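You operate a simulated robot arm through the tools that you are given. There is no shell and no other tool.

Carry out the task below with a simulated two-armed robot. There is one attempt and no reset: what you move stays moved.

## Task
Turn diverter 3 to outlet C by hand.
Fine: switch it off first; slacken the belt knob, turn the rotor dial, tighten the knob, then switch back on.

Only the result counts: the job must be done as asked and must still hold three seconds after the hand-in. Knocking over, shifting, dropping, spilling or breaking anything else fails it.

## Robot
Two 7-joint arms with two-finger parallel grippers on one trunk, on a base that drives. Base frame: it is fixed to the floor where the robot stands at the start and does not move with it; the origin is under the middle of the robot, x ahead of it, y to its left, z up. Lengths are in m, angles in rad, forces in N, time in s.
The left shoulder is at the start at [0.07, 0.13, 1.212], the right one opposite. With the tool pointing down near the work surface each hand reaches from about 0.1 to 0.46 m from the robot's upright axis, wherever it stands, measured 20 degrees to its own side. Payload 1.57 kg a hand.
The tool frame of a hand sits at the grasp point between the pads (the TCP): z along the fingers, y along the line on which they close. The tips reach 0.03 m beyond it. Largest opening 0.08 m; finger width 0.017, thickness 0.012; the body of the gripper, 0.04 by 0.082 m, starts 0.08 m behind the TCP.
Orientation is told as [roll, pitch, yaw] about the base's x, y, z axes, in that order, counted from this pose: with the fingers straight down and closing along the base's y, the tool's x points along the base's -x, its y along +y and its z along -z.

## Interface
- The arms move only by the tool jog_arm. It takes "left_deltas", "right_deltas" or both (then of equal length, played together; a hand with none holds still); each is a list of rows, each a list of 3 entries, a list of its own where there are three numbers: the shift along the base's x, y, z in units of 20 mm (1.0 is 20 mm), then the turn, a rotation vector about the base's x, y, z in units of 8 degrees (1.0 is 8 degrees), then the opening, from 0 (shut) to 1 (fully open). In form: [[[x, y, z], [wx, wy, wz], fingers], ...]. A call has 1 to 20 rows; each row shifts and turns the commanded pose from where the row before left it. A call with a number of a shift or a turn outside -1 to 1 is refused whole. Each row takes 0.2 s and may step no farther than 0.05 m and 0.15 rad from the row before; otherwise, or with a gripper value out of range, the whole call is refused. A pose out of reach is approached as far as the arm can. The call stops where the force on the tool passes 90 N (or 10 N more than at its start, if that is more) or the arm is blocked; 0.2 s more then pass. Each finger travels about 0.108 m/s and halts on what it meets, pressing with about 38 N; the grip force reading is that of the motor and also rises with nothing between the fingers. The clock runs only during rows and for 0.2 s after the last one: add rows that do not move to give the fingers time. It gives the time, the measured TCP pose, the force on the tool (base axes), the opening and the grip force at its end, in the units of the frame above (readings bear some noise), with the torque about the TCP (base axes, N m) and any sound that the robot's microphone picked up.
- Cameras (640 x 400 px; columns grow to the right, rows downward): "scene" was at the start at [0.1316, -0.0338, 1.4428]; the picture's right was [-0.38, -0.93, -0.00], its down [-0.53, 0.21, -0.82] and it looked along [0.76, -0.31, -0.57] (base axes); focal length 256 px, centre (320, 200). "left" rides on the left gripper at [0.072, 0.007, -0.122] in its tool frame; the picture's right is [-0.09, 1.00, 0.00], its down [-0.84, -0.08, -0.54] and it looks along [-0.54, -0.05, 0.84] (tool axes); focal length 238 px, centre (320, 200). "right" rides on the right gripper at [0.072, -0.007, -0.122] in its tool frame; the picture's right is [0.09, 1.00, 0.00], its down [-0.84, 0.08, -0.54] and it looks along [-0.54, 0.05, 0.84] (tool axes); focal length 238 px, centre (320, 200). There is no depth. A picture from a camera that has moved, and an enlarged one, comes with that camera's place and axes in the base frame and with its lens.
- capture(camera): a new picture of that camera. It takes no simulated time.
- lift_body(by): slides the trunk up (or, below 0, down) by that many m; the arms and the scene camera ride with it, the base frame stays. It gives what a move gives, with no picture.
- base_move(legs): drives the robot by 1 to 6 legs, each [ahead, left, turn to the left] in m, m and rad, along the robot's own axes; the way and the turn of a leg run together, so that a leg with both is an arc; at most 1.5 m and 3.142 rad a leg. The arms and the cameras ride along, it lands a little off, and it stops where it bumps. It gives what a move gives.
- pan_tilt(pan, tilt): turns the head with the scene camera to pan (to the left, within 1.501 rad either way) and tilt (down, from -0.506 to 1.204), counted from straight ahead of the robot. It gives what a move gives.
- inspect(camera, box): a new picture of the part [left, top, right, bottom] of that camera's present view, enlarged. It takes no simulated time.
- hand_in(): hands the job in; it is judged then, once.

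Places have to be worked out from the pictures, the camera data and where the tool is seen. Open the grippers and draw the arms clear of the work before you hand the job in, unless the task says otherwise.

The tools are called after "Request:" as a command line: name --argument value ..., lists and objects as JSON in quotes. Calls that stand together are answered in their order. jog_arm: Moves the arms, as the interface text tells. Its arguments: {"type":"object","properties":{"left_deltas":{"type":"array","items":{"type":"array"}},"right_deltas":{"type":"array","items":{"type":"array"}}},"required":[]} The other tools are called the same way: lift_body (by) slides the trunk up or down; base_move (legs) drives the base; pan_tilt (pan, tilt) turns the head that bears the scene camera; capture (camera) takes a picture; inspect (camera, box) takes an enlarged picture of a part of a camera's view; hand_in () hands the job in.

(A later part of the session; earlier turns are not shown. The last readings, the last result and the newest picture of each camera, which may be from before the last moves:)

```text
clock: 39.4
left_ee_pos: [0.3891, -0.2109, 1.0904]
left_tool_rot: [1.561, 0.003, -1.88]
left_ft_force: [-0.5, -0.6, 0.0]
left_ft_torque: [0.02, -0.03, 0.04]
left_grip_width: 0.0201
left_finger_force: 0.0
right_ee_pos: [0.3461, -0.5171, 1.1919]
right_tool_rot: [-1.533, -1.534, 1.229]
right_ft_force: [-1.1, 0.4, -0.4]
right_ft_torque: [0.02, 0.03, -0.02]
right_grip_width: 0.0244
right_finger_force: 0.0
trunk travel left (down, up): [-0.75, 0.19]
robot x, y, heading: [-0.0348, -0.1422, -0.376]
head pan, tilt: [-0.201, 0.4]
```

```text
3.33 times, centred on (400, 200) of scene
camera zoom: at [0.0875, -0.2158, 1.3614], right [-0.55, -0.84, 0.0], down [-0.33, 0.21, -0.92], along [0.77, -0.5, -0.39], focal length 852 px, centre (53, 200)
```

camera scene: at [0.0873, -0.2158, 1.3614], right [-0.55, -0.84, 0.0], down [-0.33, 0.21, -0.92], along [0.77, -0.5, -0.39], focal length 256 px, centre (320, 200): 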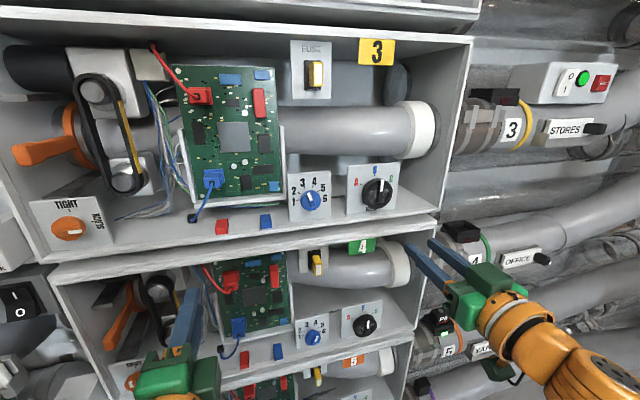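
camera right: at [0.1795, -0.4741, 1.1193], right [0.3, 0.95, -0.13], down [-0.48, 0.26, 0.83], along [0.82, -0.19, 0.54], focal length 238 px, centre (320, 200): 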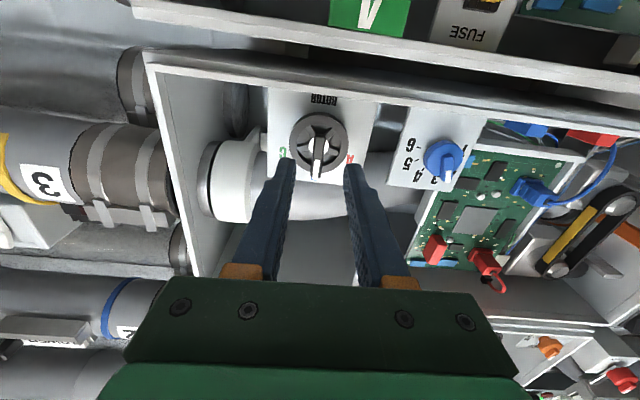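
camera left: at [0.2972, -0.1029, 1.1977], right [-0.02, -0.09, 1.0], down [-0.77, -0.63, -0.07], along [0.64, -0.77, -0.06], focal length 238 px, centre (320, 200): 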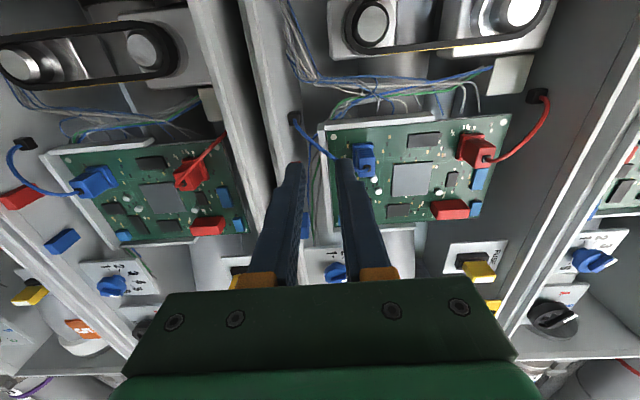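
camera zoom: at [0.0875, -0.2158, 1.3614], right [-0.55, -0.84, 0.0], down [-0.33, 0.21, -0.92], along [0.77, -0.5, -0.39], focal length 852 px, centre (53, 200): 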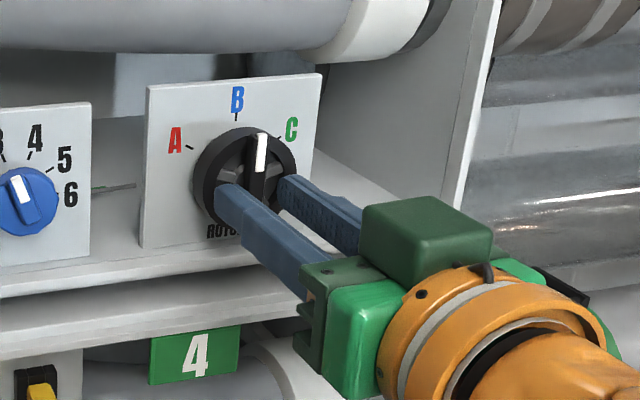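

No contact yet. Two more 3 mm steps.

Request:
jog_arm --right_deltas '[[[0.143, -0.045, 0.0], [0, 0, 0], 0.3], [[0.143, -0.045, 0.0], [0, 0, 0], 0.3]]'

Request:
inspect --camera "scene" --box '[340, 150, 440, 225]'

```text
clock: 40.0
left_ee_pos: [0.3867, -0.2108, 1.0917]
left_tool_rot: [1.562, 0.003, -1.881]
left_ft_force: [0.0, 0.5, 0.4]
left_ft_torque: [0.03, 0.02, -0.01]
left_grip_width: 0.0198
left_finger_force: 0.0
right_ee_pos: [0.3485, -0.5187, 1.1925]
right_tool_rot: [-1.565, -1.537, 1.26]
right_ft_force: [-6.4, 2.0, -4.4]
right_ft_torque: [0.06, 0.07, -0.1]
right_grip_width: 0.0231
right_finger_force: 0.1
trunk travel left (down, up): [-0.75, 0.19]
robot x, y, heading: [-0.0384, -0.1452, -0.373]
head pan, tilt: [-0.201, 0.4]
```

```text
5.33 times, centred on (390, 188) of scene
camera zoom: at [0.0846, -0.2152, 1.3616], right [-0.55, -0.84, 0.0], down [-0.32, 0.21, -0.92], along [0.77, -0.5, -0.39], focal length 1363 px, centre (-53, 267)
```

zoom: 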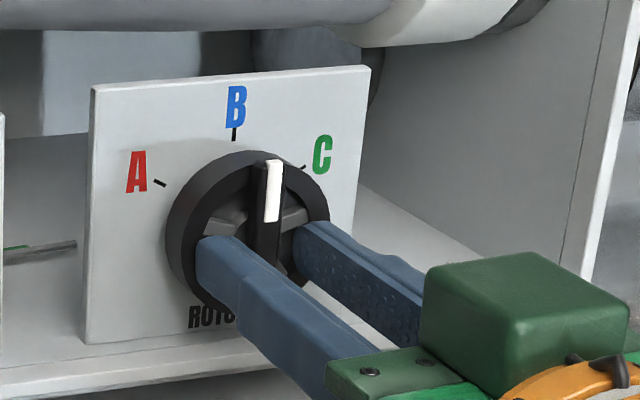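

Light contact (~7 N). I ease back 1–2 mm and close on the bar.

Request:
jog_arm --right_deltas '[[[-0.1, 0.03, 0.0], [0, 0, 0], 0.3], [[0, 0, 0], [0, 0, 0], 0.1], [[0, 0, 0], [0, 0, 0], 0], [[0, 0, 0], [0, 0, 0], 0]]'

Request:
inspect --camera "scene" --box '[340, 150, 440, 225]'

Request:
inspect --camera "right" --box '[220, 40, 420, 200]'

```text
clock: 41.0
left_ee_pos: [0.3898, -0.211, 1.0911]
left_tool_rot: [1.564, 0.004, -1.882]
left_ft_force: [0.4, -1.0, 0.0]
left_ft_torque: [0.02, -0.01, -0.03]
left_grip_width: 0.02
left_finger_force: 0.1
right_ee_pos: [0.3498, -0.5172, 1.193]
right_tool_rot: [-1.555, -1.535, 1.252]
right_ft_force: [-0.6, 0.0, 0.7]
right_ft_torque: [0.06, -0.04, -0.03]
right_grip_width: 0.01
right_finger_force: 28.5
trunk travel left (down, up): [-0.75, 0.19]
robot x, y, heading: [-0.038, -0.1478, -0.372]
head pan, tilt: [-0.201, 0.4]
```

```text
5.33 times, centred on (390, 188) of scene
camera zoom: at [0.0871, -0.2152, 1.3614], right [-0.54, -0.84, 0.0], down [-0.33, 0.21, -0.92], along [0.77, -0.5, -0.39], focal length 1363 px, centre (-53, 267)
```

zoom: 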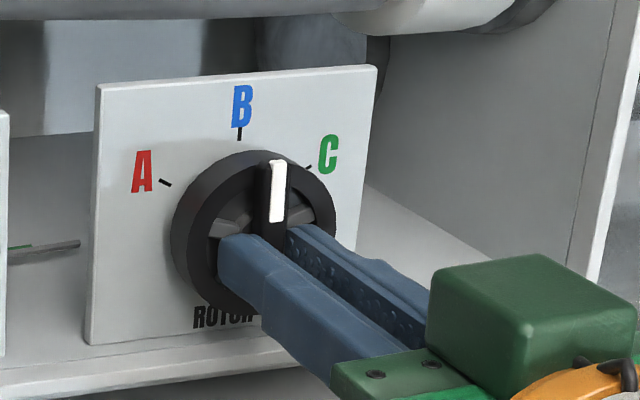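

```text
2.50 times, centred on (320, 120) of right
camera zoom: at [0.2309, -0.4911, 1.1197], right [0.3, 0.95, -0.13], down [-0.48, 0.26, 0.83], along [0.82, -0.19, 0.54], focal length 596 px, centre (320, 400)
```

zoom: 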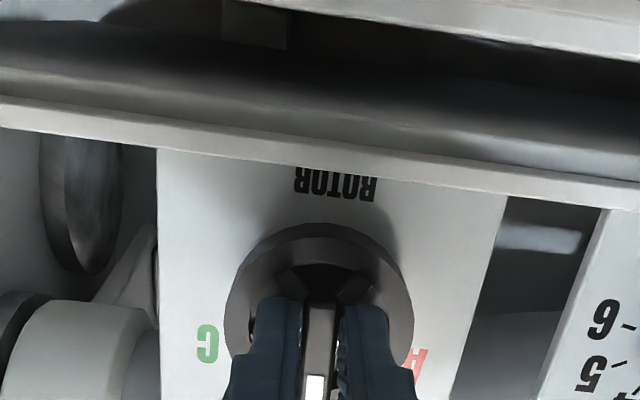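

Bar gripped (10.0 mm). I turn clockwise toward C, first 32°, and check.

Request:
jog_arm --right_deltas '[[[0, 0, 0], [0.953, -0.303, 0], 0], [[0, 0, 0], [0.953, -0.303, 0], 0], [[0, 0, 0], [0.953, -0.303, 0], 0], [[0, 0, 0], [0.953, -0.303, 0], 0]]'

Request:
inspect --camera "scene" --box '[340, 150, 440, 225]'

```text
clock: 42.0
left_ee_pos: [0.39, -0.2096, 1.0903]
left_tool_rot: [1.562, 0.002, -1.881]
left_ft_force: [0.3, -0.5, 0.2]
left_ft_torque: [0.0, 0.01, -0.02]
left_grip_width: 0.0201
left_finger_force: 0.1
right_ee_pos: [0.3515, -0.517, 1.1921]
right_tool_rot: [1.572, -1.047, -1.875]
right_ft_force: [1.9, 2.6, 1.6]
right_ft_torque: [0.02, 0.09, 0.1]
right_grip_width: 0.0096
right_finger_force: 27.6
trunk travel left (down, up): [-0.75, 0.19]
robot x, y, heading: [-0.0372, -0.1462, -0.374]
head pan, tilt: [-0.201, 0.4]
```

```text
5.33 times, centred on (390, 188) of scene
camera zoom: at [0.0876, -0.2136, 1.3615], right [-0.54, -0.84, 0.0], down [-0.33, 0.21, -0.92], along [0.77, -0.5, -0.39], focal length 1363 px, centre (-53, 267)
```

zoom: 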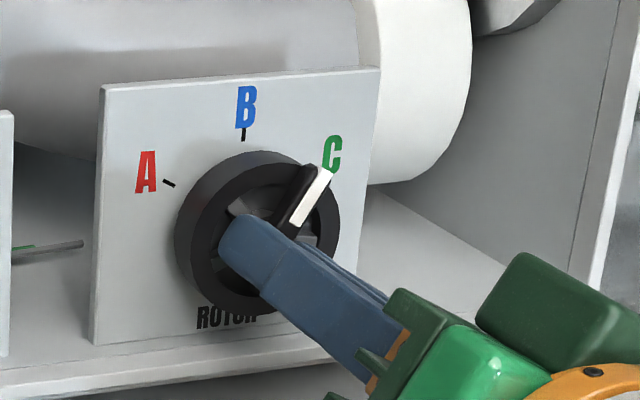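

The dial follows — and the swivel pipe in the bay moves with it. I check the whole bay for clearance with my hand before continuing.

Request:
capture --camera "scene"

Request:
capture --camera "right"

Request:
capture --camera "left"

```text
taken
camera scene: at [0.0876, -0.2136, 1.3615], right [-0.54, -0.84, 0.0], down [-0.33, 0.21, -0.92], along [0.77, -0.5, -0.39], focal length 256 px, centre (320, 200)
```

scene: 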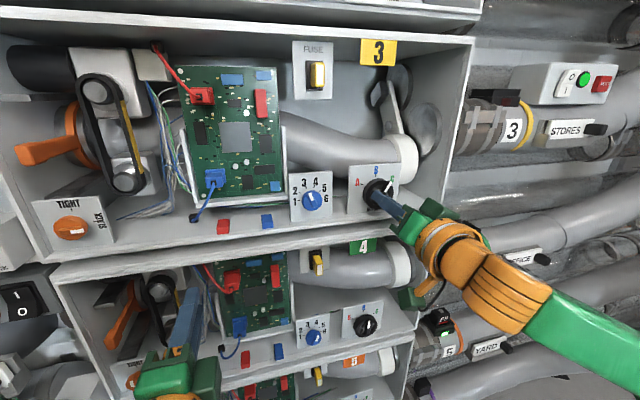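

```text
taken
camera right: at [0.2432, -0.4522, 1.1258], right [0.27, 0.87, 0.42], down [-0.62, -0.17, 0.76], along [0.73, -0.47, 0.49], focal length 238 px, centre (320, 200)
```

right: 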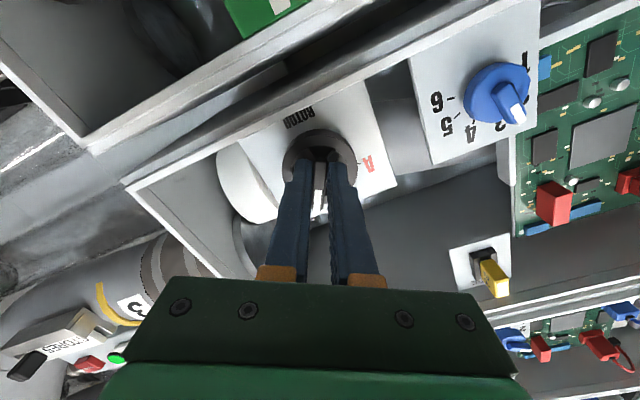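

```text
taken
camera left: at [0.2966, -0.1043, 1.098], right [-0.02, -0.09, 1.0], down [-0.77, -0.63, -0.07], along [0.64, -0.77, -0.06], focal length 238 px, centre (320, 200)
```

left: 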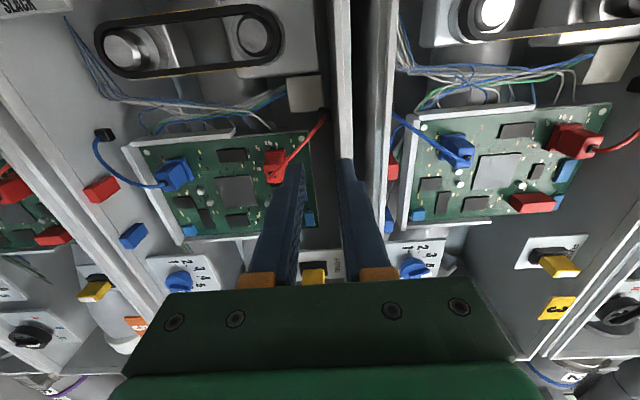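

The pipe swings behind the dial panel, clear of my hand. I turn about 30° more (to 60° total) and compare the pointer with the C tick.

Request:
jog_arm --right_deltas '[[[0, 0, 0], [0.953, -0.303, 0], 0], [[0, 0, 0], [0.953, -0.303, 0], 0], [[0, 0, 0], [0.953, -0.303, 0], 0], [[0, 0, 0], [0.667, -0.212, 0], 0], [[0, 0, 0], [0, 0, 0], 0]]'

Request:
inspect --camera "scene" --box '[340, 150, 440, 225]'

Request:
capture --camera "scene"

```text
clock: 43.2
left_ee_pos: [0.3898, -0.2089, 1.0904]
left_tool_rot: [1.562, -0.002, -1.88]
left_ft_force: [0.2, 0.4, 0.6]
left_ft_torque: [-0.02, 0.02, -0.02]
left_grip_width: 0.0201
left_finger_force: 0.1
right_ee_pos: [0.3508, -0.5164, 1.1935]
right_tool_rot: [1.578, -0.532, -1.878]
right_ft_force: [5.1, 1.6, 10.4]
right_ft_torque: [0.02, -0.17, 0.06]
right_grip_width: 0.0099
right_finger_force: 28.2
trunk travel left (down, up): [-0.75, 0.19]
robot x, y, heading: [-0.0337, -0.1465, -0.371]
head pan, tilt: [-0.201, 0.4]
```

```text
5.33 times, centred on (390, 188) of scene
camera zoom: at [0.0881, -0.2125, 1.3616], right [-0.54, -0.84, 0.0], down [-0.33, 0.21, -0.92], along [0.77, -0.5, -0.39], focal length 1363 px, centre (-53, 267)
```

zoom: 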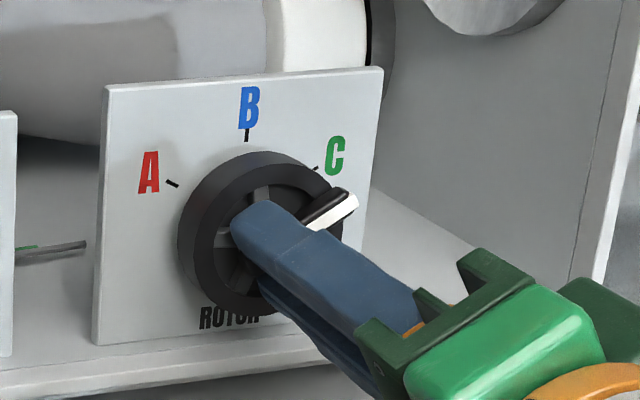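

```text
taken
camera scene: at [0.0881, -0.2125, 1.3616], right [-0.54, -0.84, 0.0], down [-0.33, 0.21, -0.92], along [0.77, -0.5, -0.39], focal length 256 px, centre (320, 200)
```

scene: 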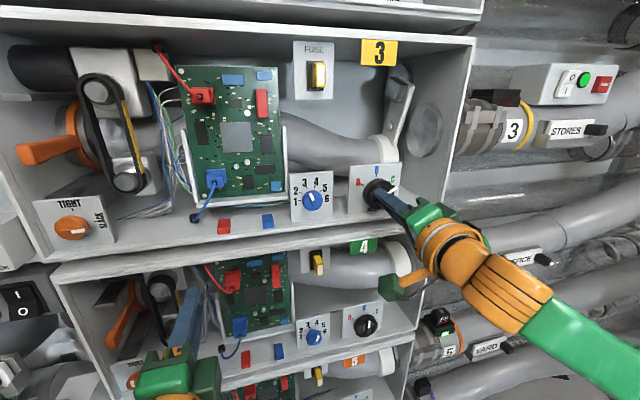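

Pointer looks near/just past the C tick; the hand reads 59.5°, and my estimate of the tick angle is ~55°. I release and back off to view the dial frontally with the right camera.

Request:
jog_arm --right_deltas '[[[0, 0, 0], [0, 0, 0], 0.3], [[0, 0, 0], [0, 0, 0], 0.3], [[-0.475, 0.15, 0], [0, 0, 0], 0.3], [[-0.475, 0.15, 0], [0, 0, 0], 0.3], [[-0.7, 0.22, 0], [0, 0, 0], 0.3], [[-0.7, -0.3, -0.2], [0, 0, 0], 0.3], [[-0.2, -0.7, -0.3], [0, 0, 0], 0.3], [[-0.2, -0.7, -0.3], [0, 0, 0], 0.3]]'

Request:
capture --camera "right"

Request:
inspect --camera "scene" --box '[340, 150, 440, 225]'

```text
clock: 45.0
left_ee_pos: [0.3887, -0.2109, 1.0909]
left_tool_rot: [1.561, 0.004, -1.881]
left_ft_force: [-0.5, 0.4, 0.1]
left_ft_torque: [0.0, 0.0, 0.01]
left_grip_width: 0.02
left_finger_force: 0.1
right_ee_pos: [0.2952, -0.5437, 1.1765]
right_tool_rot: [1.573, -0.533, -1.877]
right_ft_force: [0.1, 1.0, 0.4]
right_ft_torque: [-0.02, 0.03, 0.01]
right_grip_width: 0.0241
right_finger_force: 0.1
trunk travel left (down, up): [-0.75, 0.19]
robot x, y, heading: [-0.0389, -0.1478, -0.37]
head pan, tilt: [-0.201, 0.4]
```

```text
taken
camera right: at [0.1967, -0.451, 1.1324], right [0.17, 0.56, 0.81], down [-0.72, -0.49, 0.49], along [0.67, -0.67, 0.32], focal length 238 px, centre (320, 200)
```

right: 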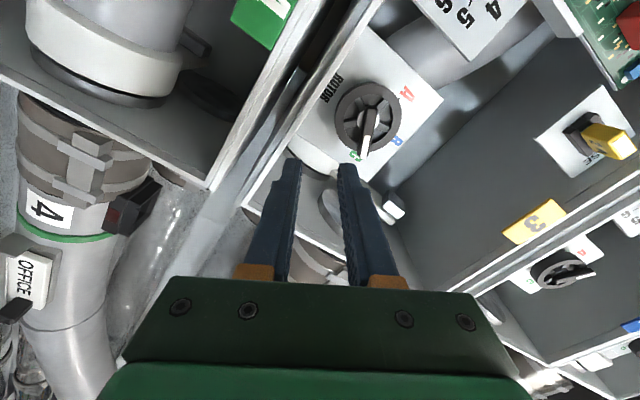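

```text
5.33 times, centred on (390, 188) of scene
camera zoom: at [0.087, -0.216, 1.3614], right [-0.55, -0.84, 0.0], down [-0.33, 0.21, -0.92], along [0.77, -0.5, -0.39], focal length 1363 px, centre (-53, 267)
```

zoom: 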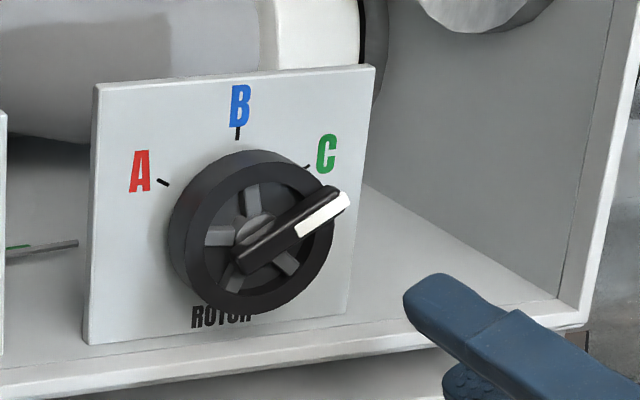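

The dial is free. I zoom further in from both cameras to compare pointer and C tick.

Request:
inspect --camera "scene" --box '[350, 160, 410, 205]'

Request:
inspect --camera "right" --box '[310, 60, 430, 180]'

Request:
inspect --camera "scene" --box '[270, 30, 470, 180]'

```text
8.89 times, centred on (380, 182) of scene
camera zoom: at [0.087, -0.216, 1.3614], right [-0.55, -0.84, 0.0], down [-0.33, 0.21, -0.92], along [0.77, -0.5, -0.39], focal length 2272 px, centre (-213, 356)
```

zoom: 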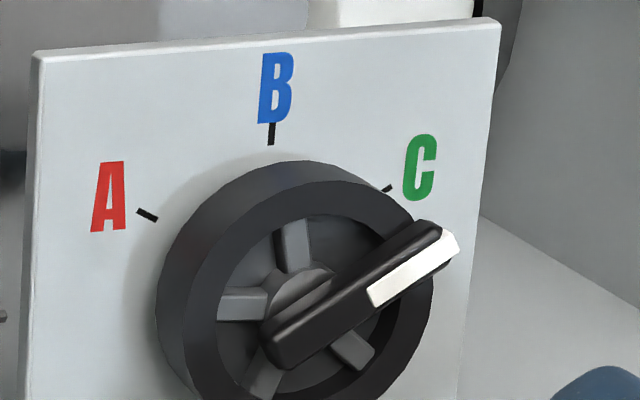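

```text
3.33 times, centred on (370, 120) of right
camera zoom: at [0.1967, -0.451, 1.1324], right [0.17, 0.56, 0.81], down [-0.72, -0.49, 0.49], along [0.67, -0.67, 0.32], focal length 794 px, centre (153, 467)
```

zoom: 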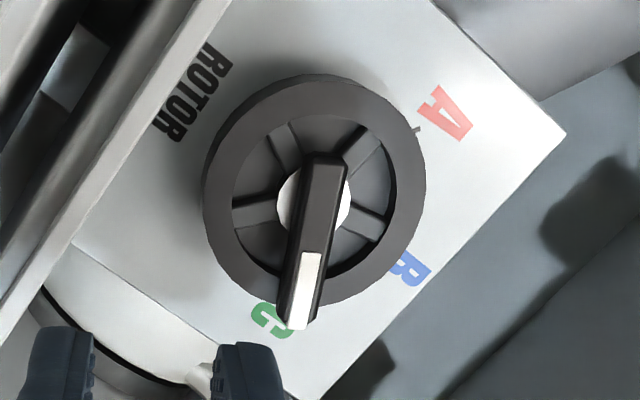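

```text
2.67 times, centred on (370, 105) of scene
camera zoom: at [0.087, -0.216, 1.3614], right [-0.55, -0.84, 0.0], down [-0.33, 0.21, -0.92], along [0.77, -0.5, -0.39], focal length 682 px, centre (187, 453)
```

zoom: 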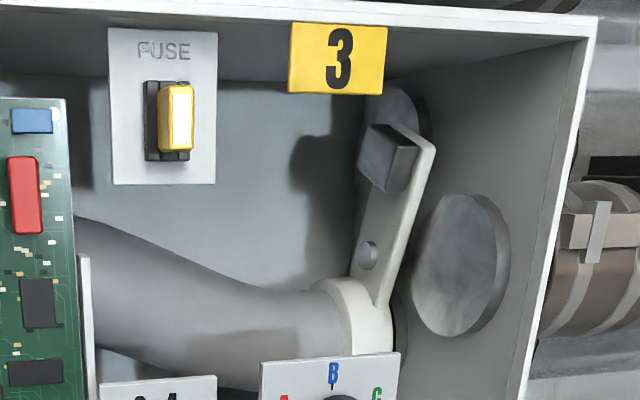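

From both views the pointer is at ≈58–60° and the C tick/label at ≈60°, so the dial is on C. Now I retract the right hand farther from the wall before driving back left to tighten the belt knob.

Request:
jog_arm --right_deltas '[[[-0.9, 0.1, -0.3], [0, 0, 0], 0.3], [[-0.9, 0.1, -0.3], [0, 0, 0], 0.3], [[-0.9, 0.1, -0.3], [0, 0, 0], 0.3], [[-0.5, 0.1, -0.3], [0, 0, 0], 0.3]]'

Request:
capture --camera "scene"

```text
clock: 46.0
left_ee_pos: [0.3888, -0.2111, 1.0907]
left_tool_rot: [1.563, 0.005, -1.88]
left_ft_force: [0.1, -0.3, -0.3]
left_ft_torque: [-0.02, 0.06, 0.01]
left_grip_width: 0.0202
left_finger_force: 0.1
right_ee_pos: [0.2407, -0.5522, 1.1576]
right_tool_rot: [1.573, -0.532, -1.874]
right_ft_force: [-0.4, 0.1, 0.4]
right_ft_torque: [-0.02, 0.01, 0.01]
right_grip_width: 0.0242
right_finger_force: 0.1
right hand out of reach, approached as far as the arm can: row 3, 4
trunk travel left (down, up): [-0.75, 0.19]
robot x, y, heading: [-0.0353, -0.146, -0.378]
head pan, tilt: [-0.201, 0.4]
```

```text
taken
camera scene: at [0.0869, -0.216, 1.3614], right [-0.55, -0.84, 0.0], down [-0.33, 0.21, -0.92], along [0.77, -0.5, -0.39], focal length 256 px, centre (320, 200)
```

scene: 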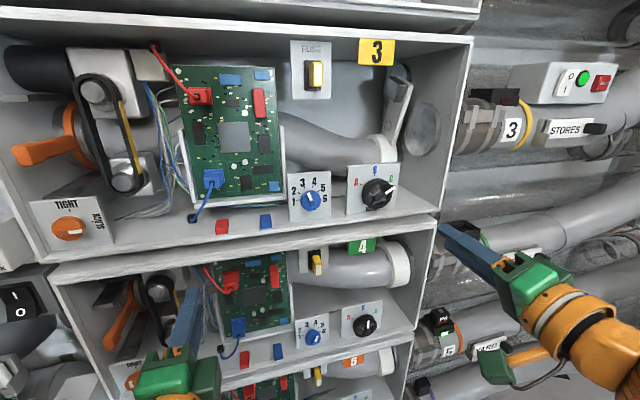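

Both hands are well clear of the wall. I raise the trunk back and drive back to the earlier spot where the left arm worked on the knob.

Request:
lift_body --by 0.1

Request:
base_move --legs '[[-0.02, 0.15, 0]]'

Request:
pan_tilt --pan 0.0 --tilt 0.45

Request:
capture --camera "scene"

Request:
capture --camera "left"

```text
clock: 47.3
left_ee_pos: [0.3903, -0.212, 1.1917]
left_tool_rot: [1.56, 0.004, -1.879]
left_ft_force: [0.9, 0.0, -0.4]
left_ft_torque: [0.02, 0.0, 0.0]
left_grip_width: 0.0199
left_finger_force: 0.0
right_ee_pos: [0.2415, -0.5527, 1.2578]
right_tool_rot: [1.572, -0.533, -1.876]
right_ft_force: [-0.3, -0.5, 1.0]
right_ft_torque: [-0.01, 0.02, 0.05]
right_grip_width: 0.0239
right_finger_force: 0.0
trunk travel left (down, up): [-0.85, 0.09]
robot x, y, heading: [-0.0377, -0.1461, -0.381]
head pan, tilt: [-0.201, 0.4]
```

```text
clock: 48.7
left_ee_pos: [0.4248, -0.0707, 1.1907]
left_tool_rot: [1.561, 0.008, -1.882]
left_ft_force: [0.7, -0.2, 0.2]
left_ft_torque: [-0.01, 0.04, 0.03]
left_grip_width: 0.02
left_finger_force: 0.1
right_ee_pos: [0.275, -0.4108, 1.2581]
right_tool_rot: [1.573, -0.528, -1.876]
right_ft_force: [-0.7, 0.0, -1.0]
right_ft_torque: [0.01, -0.03, 0.04]
right_grip_width: 0.0239
right_finger_force: 0.1
trunk travel left (down, up): [-0.85, 0.09]
robot x, y, heading: [-0.001, 0.0004, -0.373]
head pan, tilt: [-0.201, 0.4]
```

```text
clock: 49.4
left_ee_pos: [0.4256, -0.0682, 1.1912]
left_tool_rot: [1.561, 0.002, -1.882]
left_ft_force: [1.4, 0.1, 0.9]
left_ft_torque: [0.02, -0.05, -0.01]
left_grip_width: 0.02
left_finger_force: 0.1
right_ee_pos: [0.2773, -0.4076, 1.2579]
right_tool_rot: [1.573, -0.533, -1.876]
right_ft_force: [0.3, 0.2, -0.5]
right_ft_torque: [0.0, -0.04, -0.01]
right_grip_width: 0.0241
right_finger_force: 0.1
trunk travel left (down, up): [-0.85, 0.09]
robot x, y, heading: [-0.0037, 0.001, -0.372]
head pan, tilt: [0.0, 0.45]
```

```text
taken
camera scene: at [0.1308, -0.0542, 1.4567], right [-0.37, -0.93, 0.0], down [-0.4, 0.16, -0.9], along [0.84, -0.33, -0.44], focal length 256 px, centre (320, 200)
```

scene: 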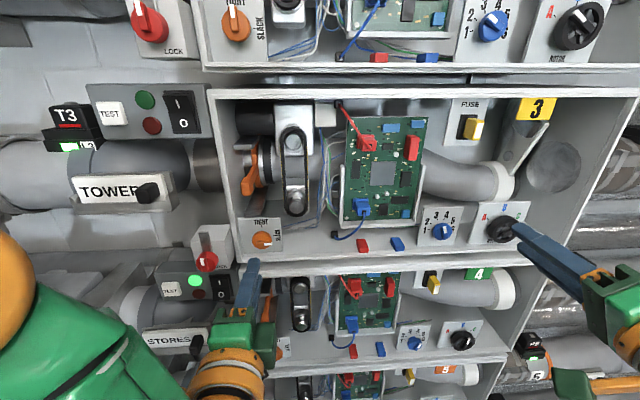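

```text
taken
camera left: at [0.3322, 0.0384, 1.198], right [-0.02, -0.09, 1.0], down [-0.77, -0.63, -0.07], along [0.63, -0.77, -0.06], focal length 238 px, centre (320, 200)
```

left: 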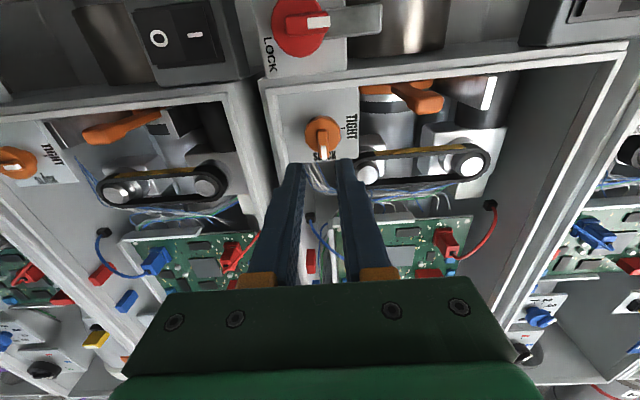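

Back in place; the left hand is aligned with the knob's axis (jaws vertical around the horizontal ridge). I advance ~58 mm and check.

Request:
jog_arm --left_deltas '[[[0.56, -0.17, 0], [0, 0, 0], 0.28], [[0.56, -0.17, 0], [0, 0, 0], 0.28], [[0.56, -0.165, 0], [0, 0, 0], 0.28], [[0.56, -0.165, 0], [0, 0, 0], 0.28], [[0.4, -0.12, 0], [0, 0, 0], 0.28]]'

Request:
inspect --camera "scene" --box '[200, 190, 320, 290]'

Request:
inspect --camera "left" --box '[220, 60, 420, 200]'

```text
clock: 50.6
left_ee_pos: [0.4791, -0.0826, 1.1889]
left_tool_rot: [1.562, 0.004, -1.883]
left_ft_force: [-0.5, -0.2, 0.6]
left_ft_torque: [-0.01, 0.0, 0.02]
left_grip_width: 0.0223
left_finger_force: 0.1
right_ee_pos: [0.2756, -0.4077, 1.2582]
right_tool_rot: [1.572, -0.534, -1.877]
right_ft_force: [-0.6, 0.5, -0.4]
right_ft_torque: [0.02, 0.05, 0.01]
right_grip_width: 0.024
right_finger_force: 0.1
trunk travel left (down, up): [-0.85, 0.09]
robot x, y, heading: [0.0008, 0.0004, -0.377]
head pan, tilt: [0.0, 0.45]
```

```text
4.00 times, centred on (260, 240) of scene
camera zoom: at [0.1313, -0.0541, 1.4566], right [-0.37, -0.93, 0.0], down [-0.41, 0.16, -0.9], along [0.84, -0.33, -0.44], focal length 1022 px, centre (560, 40)
```

zoom: 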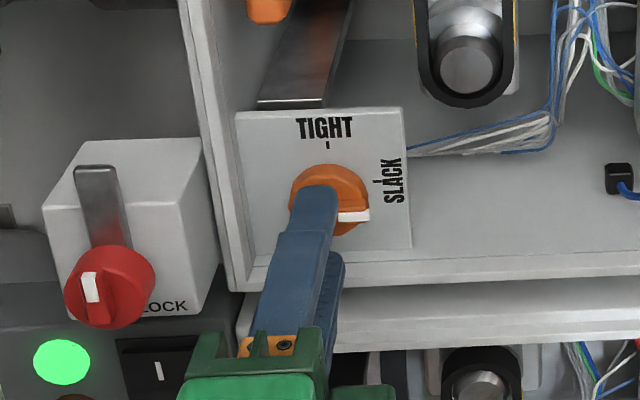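

```text
2.86 times, centred on (320, 130) of left
camera zoom: at [0.3854, 0.0227, 1.1976], right [-0.02, -0.09, 1.0], down [-0.77, -0.63, -0.07], along [0.63, -0.77, -0.06], focal length 681 px, centre (320, 400)
```

zoom: 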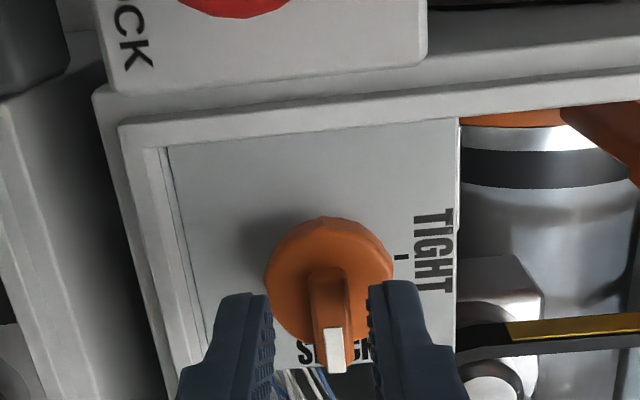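

Aligned within ~2 mm (ridge slightly above mid). I go forward 10 mm more, raise 2 mm, then close.

Request:
jog_arm --left_deltas '[[[0.24, -0.08, 0.1], [0, 0, 0], 0.28], [[0.24, -0.08, 0.0], [0, 0, 0], 0.28], [[0, 0, 0], [0, 0, 0], 0.1], [[0, 0, 0], [0, 0, 0], 0], [[0, 0, 0], [0, 0, 0], 0]]'

Request:
inspect --camera "left" --box '[220, 60, 420, 200]'

Request:
inspect --camera "scene" --box '[200, 190, 320, 290]'

```text
clock: 51.8
left_ee_pos: [0.4874, -0.0856, 1.1919]
left_tool_rot: [1.559, 0.003, -1.883]
left_ft_force: [0.4, -0.2, -0.4]
left_ft_torque: [-0.12, -0.04, -0.54]
left_grip_width: 0.01
left_finger_force: 27.9
right_ee_pos: [0.2762, -0.4082, 1.2583]
right_tool_rot: [1.573, -0.533, -1.876]
right_ft_force: [0.3, -0.6, 0.5]
right_ft_torque: [0.03, -0.01, 0.01]
right_grip_width: 0.0242
right_finger_force: 0.1
trunk travel left (down, up): [-0.85, 0.09]
robot x, y, heading: [-0.0035, -0.0021, -0.379]
head pan, tilt: [0.0, 0.45]
```

```text
2.86 times, centred on (320, 130) of left
camera zoom: at [0.3945, 0.0195, 1.1999], right [-0.02, -0.09, 1.0], down [-0.77, -0.63, -0.07], along [0.63, -0.77, -0.06], focal length 681 px, centre (320, 400)
```

zoom: 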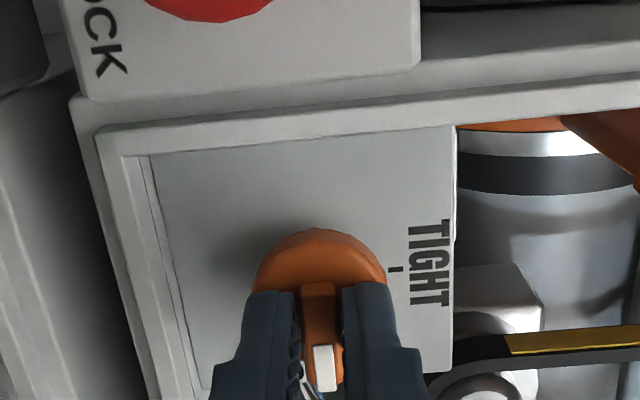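

```text
4.00 times, centred on (260, 240) of scene
camera zoom: at [0.131, -0.0541, 1.4567], right [-0.37, -0.93, 0.0], down [-0.4, 0.16, -0.9], along [0.84, -0.33, -0.44], focal length 1022 px, centre (560, 40)
```

zoom: 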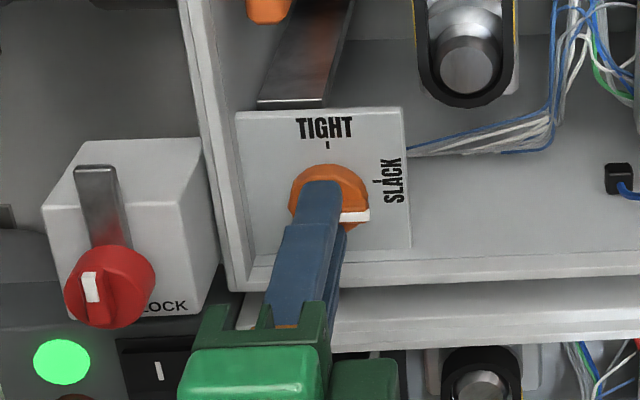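

Gripped again (10.0 mm). I turn counter-clockwise 90° back to TIGHT, first half, then check.

Request:
jog_arm --left_deltas '[[[0, 0, 0], [-0.952, 0.306, 0], 0], [[0, 0, 0], [-0.952, 0.306, 0], 0], [[0, 0, 0], [-0.952, 0.306, 0], 0], [[0, 0, 0], [-0.952, 0.306, 0], 0], [[0, 0, 0], [-0.952, 0.306, 0], 0], [[0, 0, 0], [-0.952, 0.306, 0], 0]]'

Request:
inspect --camera "scene" --box '[200, 190, 320, 290]'

```text
clock: 53.2
left_ee_pos: [0.4881, -0.0856, 1.1931]
left_tool_rot: [1.56, -0.837, -1.879]
left_ft_force: [-1.3, 1.3, -2.2]
left_ft_torque: [-0.09, -0.22, -0.16]
left_grip_width: 0.0095
left_finger_force: 27.9
right_ee_pos: [0.2767, -0.4066, 1.2584]
right_tool_rot: [1.572, -0.532, -1.876]
right_ft_force: [-0.3, 0.4, 0.2]
right_ft_torque: [0.02, 0.01, -0.02]
right_grip_width: 0.0242
right_finger_force: 0.1
trunk travel left (down, up): [-0.85, 0.09]
robot x, y, heading: [0.0008, -0.0025, -0.377]
head pan, tilt: [0.0, 0.45]
```

```text
4.00 times, centred on (260, 240) of scene
camera zoom: at [0.1306, -0.0534, 1.4567], right [-0.37, -0.93, 0.0], down [-0.4, 0.16, -0.9], along [0.84, -0.33, -0.43], focal length 1022 px, centre (560, 40)
```

zoom: 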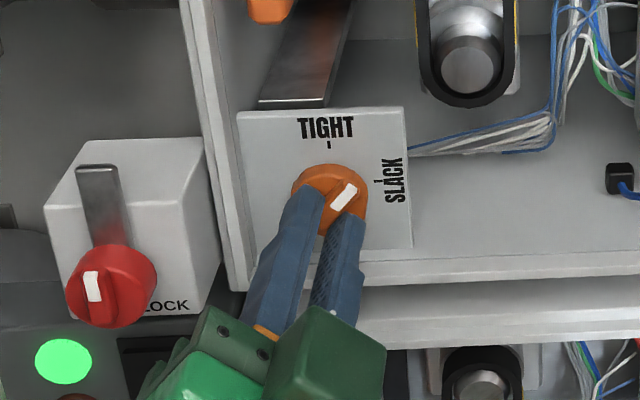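

Following well; about 42° remain. I finish the turn to TIGHT.

Request:
jog_arm --left_deltas '[[[0, 0, 0], [-0.952, 0.306, 0], 0], [[0, 0, 0], [-0.952, 0.306, 0], 0], [[0, 0, 0], [-0.952, 0.306, 0], 0], [[0, 0, 0], [-0.952, 0.306, 0], 0], [[0, 0, 0], [-0.952, 0.306, 0], 0], [[0, 0, 0], [-0.4, 0.128, 0], 0], [[0, 0, 0], [0, 0, 0], 0]]'

Request:
inspect --camera "scene" --box '[200, 190, 320, 290]'

Request:
inspect --camera "left" --box '[220, 60, 420, 200]'

```text
clock: 54.8
left_ee_pos: [0.4873, -0.0863, 1.1915]
left_tool_rot: [-1.597, -1.55, 1.276]
left_ft_force: [-2.4, 1.6, -2.8]
left_ft_torque: [0.53, 0.13, 0.19]
left_grip_width: 0.01
left_finger_force: 28.3
right_ee_pos: [0.276, -0.4073, 1.2575]
right_tool_rot: [1.572, -0.533, -1.876]
right_ft_force: [-0.4, -1.2, -0.2]
right_ft_torque: [-0.02, 0.03, 0.01]
right_grip_width: 0.0239
right_finger_force: 0.0
trunk travel left (down, up): [-0.85, 0.09]
robot x, y, heading: [-0.0015, 0.0022, -0.375]
head pan, tilt: [0.0, 0.45]
```

```text
4.00 times, centred on (260, 240) of scene
camera zoom: at [0.1305, -0.0539, 1.4567], right [-0.37, -0.93, 0.0], down [-0.4, 0.16, -0.9], along [0.84, -0.33, -0.44], focal length 1022 px, centre (560, 40)
```

zoom: 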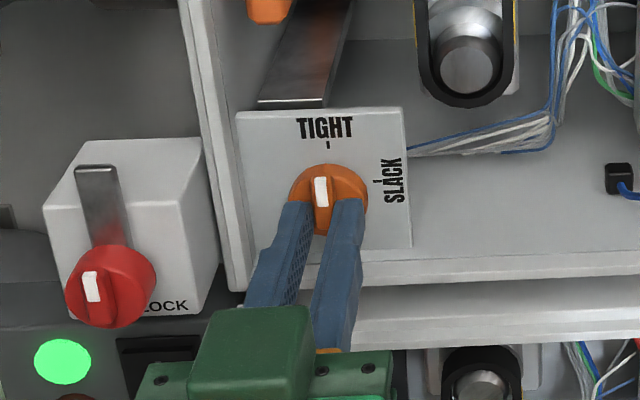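

```text
2.86 times, centred on (320, 130) of left
camera zoom: at [0.3744, -0.0429, 1.1196], right [0.31, 0.95, 0.07], down [-0.53, 0.12, 0.84], along [0.79, -0.3, 0.54], focal length 681 px, centre (320, 400)
```

zoom: 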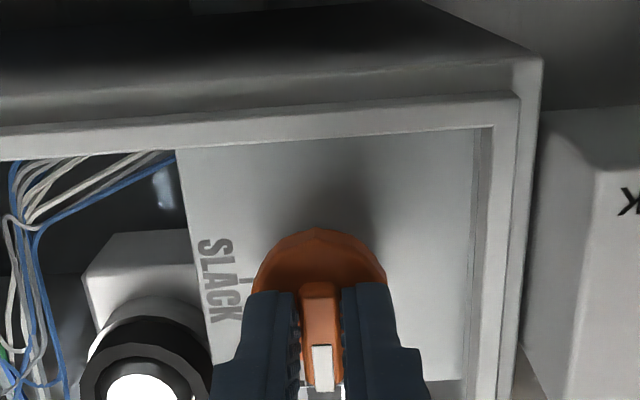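

The knob is back at TIGHT (slight residual torque, as at a stop). I open and withdraw the left hand, then verify both controls.

Request:
jog_arm --left_deltas '[[[0, 0, 0], [0, 0, 0], 0.3], [[0, 0, 0], [0, 0, 0], 0.3], [[-0.475, 0.158, 0], [0, 0, 0], 0.3], [[-0.475, 0.158, 0], [0, 0, 0], 0.3], [[-0.8, 0.26, 0], [0, 0, 0], 0.2], [[-0.8, 0.26, 0], [0, 0, 0], 0.0], [[0, 0, 0], [0, 0, 0], 0]]'

Request:
capture --camera "scene"

Request:
inspect --camera "scene" --box '[200, 190, 320, 290]'

Request:
inspect --camera "scene" --box '[440, 180, 560, 260]'

```text
clock: 56.4
left_ee_pos: [0.4362, -0.0697, 1.1921]
left_tool_rot: [-1.587, -1.549, 1.265]
left_ft_force: [-0.5, -0.5, -0.3]
left_ft_torque: [0.01, -0.01, 0.01]
left_grip_width: 0.0
left_finger_force: 21.4
right_ee_pos: [0.2771, -0.4079, 1.2585]
right_tool_rot: [1.573, -0.532, -1.875]
right_ft_force: [-0.1, -0.3, 0.2]
right_ft_torque: [0.0, 0.01, -0.01]
right_grip_width: 0.0241
right_finger_force: 0.0
trunk travel left (down, up): [-0.85, 0.09]
robot x, y, heading: [-0.0032, 0.0026, -0.377]
head pan, tilt: [0.0, 0.45]
```

```text
taken
camera scene: at [0.131, -0.0542, 1.4567], right [-0.37, -0.93, 0.0], down [-0.4, 0.16, -0.9], along [0.84, -0.33, -0.44], focal length 256 px, centre (320, 200)
```

scene: 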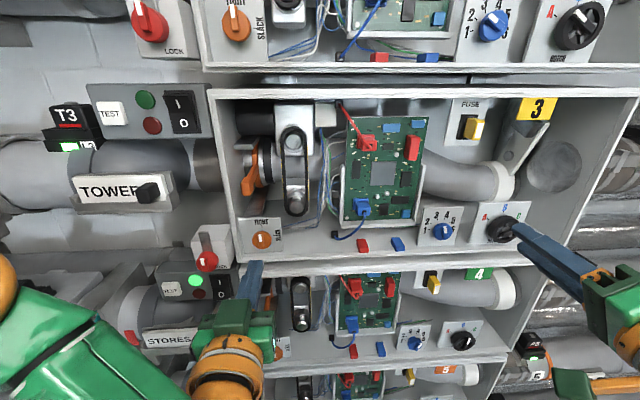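

```text
4.00 times, centred on (260, 240) of scene
camera zoom: at [0.131, -0.0542, 1.4567], right [-0.37, -0.93, 0.0], down [-0.4, 0.16, -0.9], along [0.84, -0.33, -0.44], focal length 1022 px, centre (560, 40)
```

zoom: 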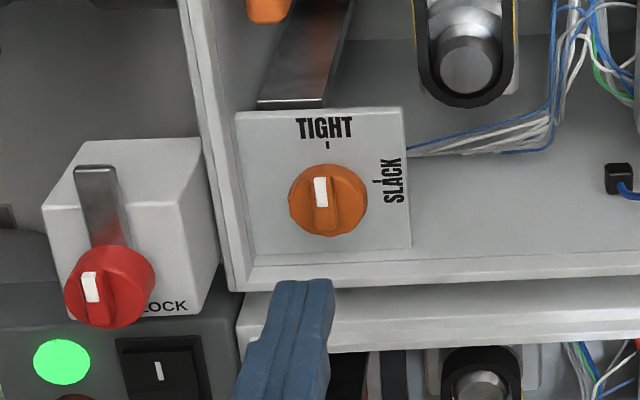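

```text
5.00 times, centred on (500, 220) of scene
camera zoom: at [0.131, -0.0542, 1.4567], right [-0.37, -0.93, 0.0], down [-0.4, 0.16, -0.9], along [0.84, -0.33, -0.44], focal length 1278 px, centre (-580, 100)
```

zoom: 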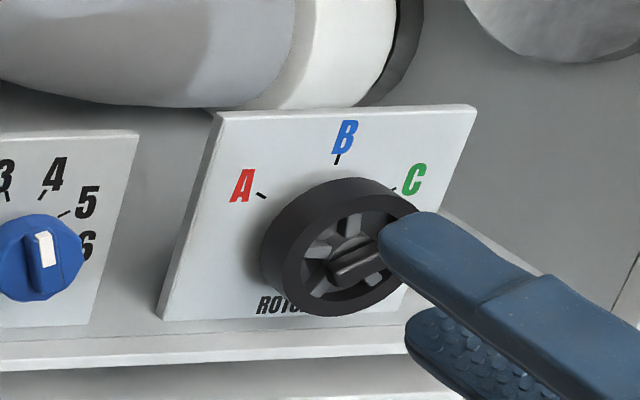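

Knob reads TIGHT, dial unchanged at C. Now I retrace the path up to the switch panel with the fingers closed, to press I.

Request:
jog_arm --left_deltas '[[[0.09, 0.58, 0.91], [0, 0, 0], 0], [[0.09, 0.58, 0.91], [0, 0, 0], 0], [[0.09, 0.58, 0.91], [0, 0, 0], 0], [[0.09, 0.58, 0.91], [0, 0, 0], 0], [[0.09, 0.58, 0.91], [0, 0, 0], 0], [[0.09, 0.58, 0.91], [0, 0, 0], 0], [[0.09, 0.58, 0.91], [0, 0, 0], 0], [[0.09, 0.58, 0.91], [0, 0, 0], 0], [[0.09, 0.58, 0.91], [0, 0, 0], 0], [[0.09, 0.58, 0.91], [0, 0, 0], 0]]'

Request:
capture --camera "scene"

Request:
capture --camera "left"

```text
clock: 58.6
left_ee_pos: [0.4639, 0.037, 1.376]
left_tool_rot: [-1.601, -1.549, 1.28]
left_ft_force: [0.7, -0.5, -0.7]
left_ft_torque: [0.01, 0.02, 0.01]
left_grip_width: 0.0
left_finger_force: 20.8
left hand out of reach, approached as far as the arm can: row 2, 3
right_ee_pos: [0.277, -0.4064, 1.2581]
right_tool_rot: [1.574, -0.532, -1.876]
right_ft_force: [0.0, -0.1, 0.2]
right_ft_torque: [-0.01, 0.0, 0.03]
right_grip_width: 0.024
right_finger_force: 0.1
trunk travel left (down, up): [-0.85, 0.09]
robot x, y, heading: [-0.0, -0.0005, -0.376]
head pan, tilt: [0.0, 0.45]
```

```text
taken
camera scene: at [0.1307, -0.0536, 1.4567], right [-0.37, -0.93, 0.0], down [-0.4, 0.16, -0.9], along [0.84, -0.33, -0.44], focal length 256 px, centre (320, 200)
```

scene: 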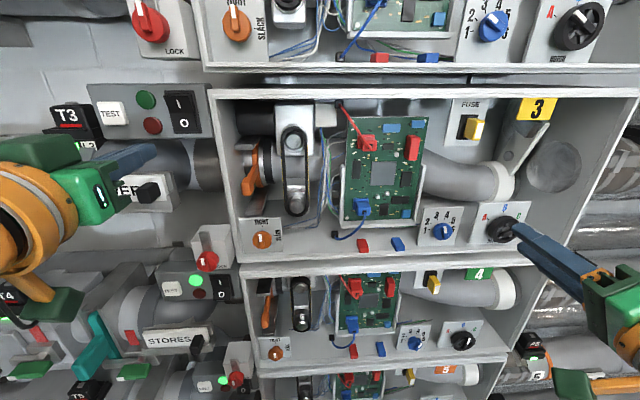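

```text
taken
camera left: at [0.3508, 0.0806, 1.3034], right [0.31, 0.95, 0.07], down [-0.53, 0.11, 0.84], along [0.79, -0.3, 0.54], focal length 238 px, centre (320, 200)
```

left: 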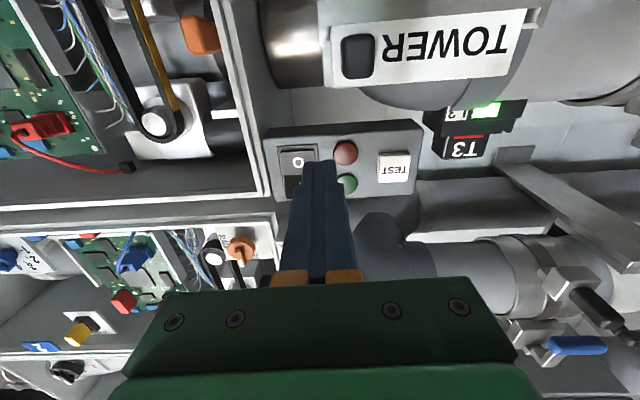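

Now to the pre-press position in front of the I half (z≈1.427).

Request:
jog_arm --left_deltas '[[[0.3, -0.4, 0.9], [0, 0, 0], 0], [[0.4, -0.6, 0.9], [0, 0, 0], 0], [[0.5, -0.6, 0.75], [0, 0, 0], 0], [[0, 0, 0], [0, 0, 0], 0]]'

Request:
inspect --camera "scene" --box '[80, 60, 280, 180]'

Request:
inspect --camera "left" --box '[240, 70, 440, 220]'

```text
clock: 59.6
left_ee_pos: [0.4871, 0.004, 1.4272]
left_tool_rot: [-1.596, -1.55, 1.274]
left_ft_force: [-1.2, -0.1, 0.0]
left_ft_torque: [0.01, 0.02, -0.03]
left_grip_width: 0.0001
left_finger_force: 21.2
right_ee_pos: [0.2764, -0.407, 1.2568]
right_tool_rot: [1.573, -0.533, -1.875]
right_ft_force: [0.1, 0.7, 0.2]
right_ft_torque: [-0.02, 0.01, 0.04]
right_grip_width: 0.0242
right_finger_force: 0.0
trunk travel left (down, up): [-0.85, 0.09]
robot x, y, heading: [-0.0033, 0.0029, -0.376]
head pan, tilt: [0.0, 0.45]
```

```text
3.20 times, centred on (180, 120) of scene
camera zoom: at [0.1308, -0.0538, 1.4567], right [-0.37, -0.93, 0.0], down [-0.4, 0.16, -0.9], along [0.84, -0.33, -0.44], focal length 818 px, centre (768, 456)
```

zoom: 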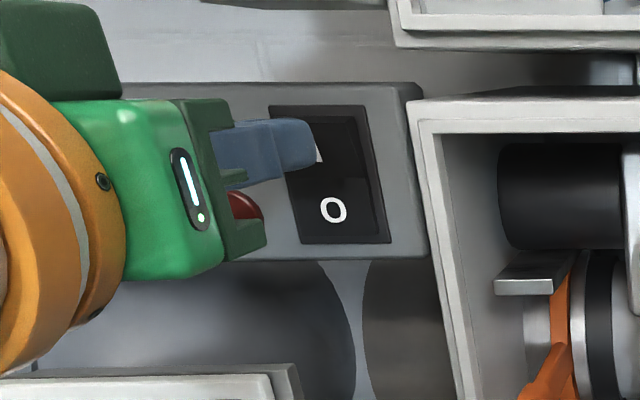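

```text
2.67 times, centred on (340, 145) of left
camera zoom: at [0.3752, 0.0475, 1.3546], right [0.31, 0.95, 0.07], down [-0.53, 0.11, 0.84], along [0.79, -0.3, 0.54], focal length 636 px, centre (267, 347)
```

zoom: 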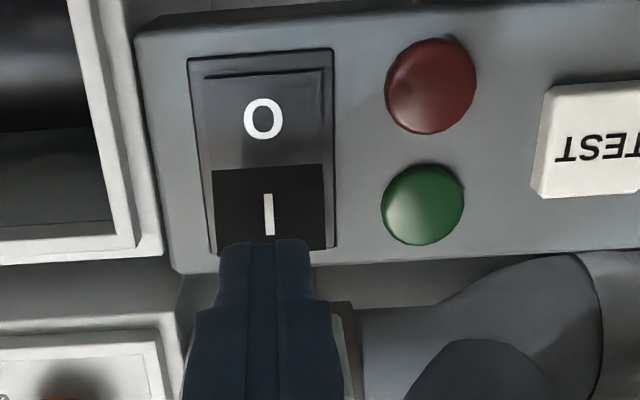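

Laterally and vertically aligned with I. I push forward along the wall normal in 5 mm steps.

Request:
jog_arm --left_deltas '[[[0.24, -0.08, 0], [0, 0, 0], 0], [[0.24, -0.08, 0], [0, 0, 0], 0], [[0.24, -0.08, 0], [0, 0, 0], 0], [[0.24, -0.08, 0], [0, 0, 0], 0], [[0.24, -0.08, 0], [0, 0, 0], 0], [[0.2, -0.065, 0], [0, 0, 0], 0]]'

Request:
inspect --camera "scene" --box '[80, 60, 280, 180]'

Request:
inspect --camera "left" --box '[240, 40, 480, 220]'

```text
clock: 61.0
left_ee_pos: [0.5148, -0.0052, 1.4272]
left_tool_rot: [-1.64, -1.549, 1.32]
left_ft_force: [0.3, 0.2, 0.5]
left_ft_torque: [-0.03, -0.04, 0.01]
left_grip_width: 0.0
left_finger_force: 21.5
right_ee_pos: [0.2748, -0.4064, 1.2581]
right_tool_rot: [1.574, -0.532, -1.878]
right_ft_force: [-0.5, -1.0, 0.7]
right_ft_torque: [-0.01, -0.01, 0.01]
right_grip_width: 0.0237
right_finger_force: 0.0
trunk travel left (down, up): [-0.85, 0.09]
robot x, y, heading: [-0.0005, 0.0005, -0.376]
head pan, tilt: [0.0, 0.45]
```

```text
3.20 times, centred on (180, 120) of scene
camera zoom: at [0.1299, -0.0538, 1.4568], right [-0.37, -0.93, 0.0], down [-0.4, 0.16, -0.9], along [0.84, -0.33, -0.43], focal length 818 px, centre (768, 456)
```

zoom: 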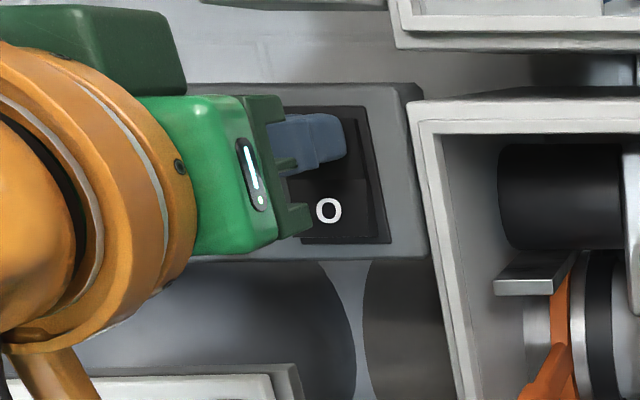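

```text
2.22 times, centred on (360, 130) of left
camera zoom: at [0.4021, 0.0386, 1.3547], right [0.31, 0.95, 0.07], down [-0.53, 0.11, 0.84], along [0.78, -0.3, 0.54], focal length 530 px, centre (231, 356)
```

zoom: 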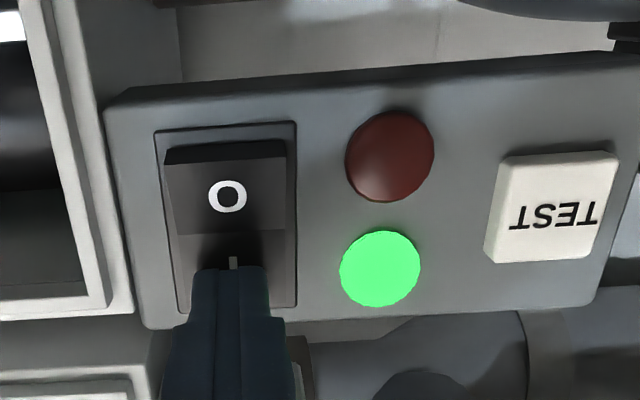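

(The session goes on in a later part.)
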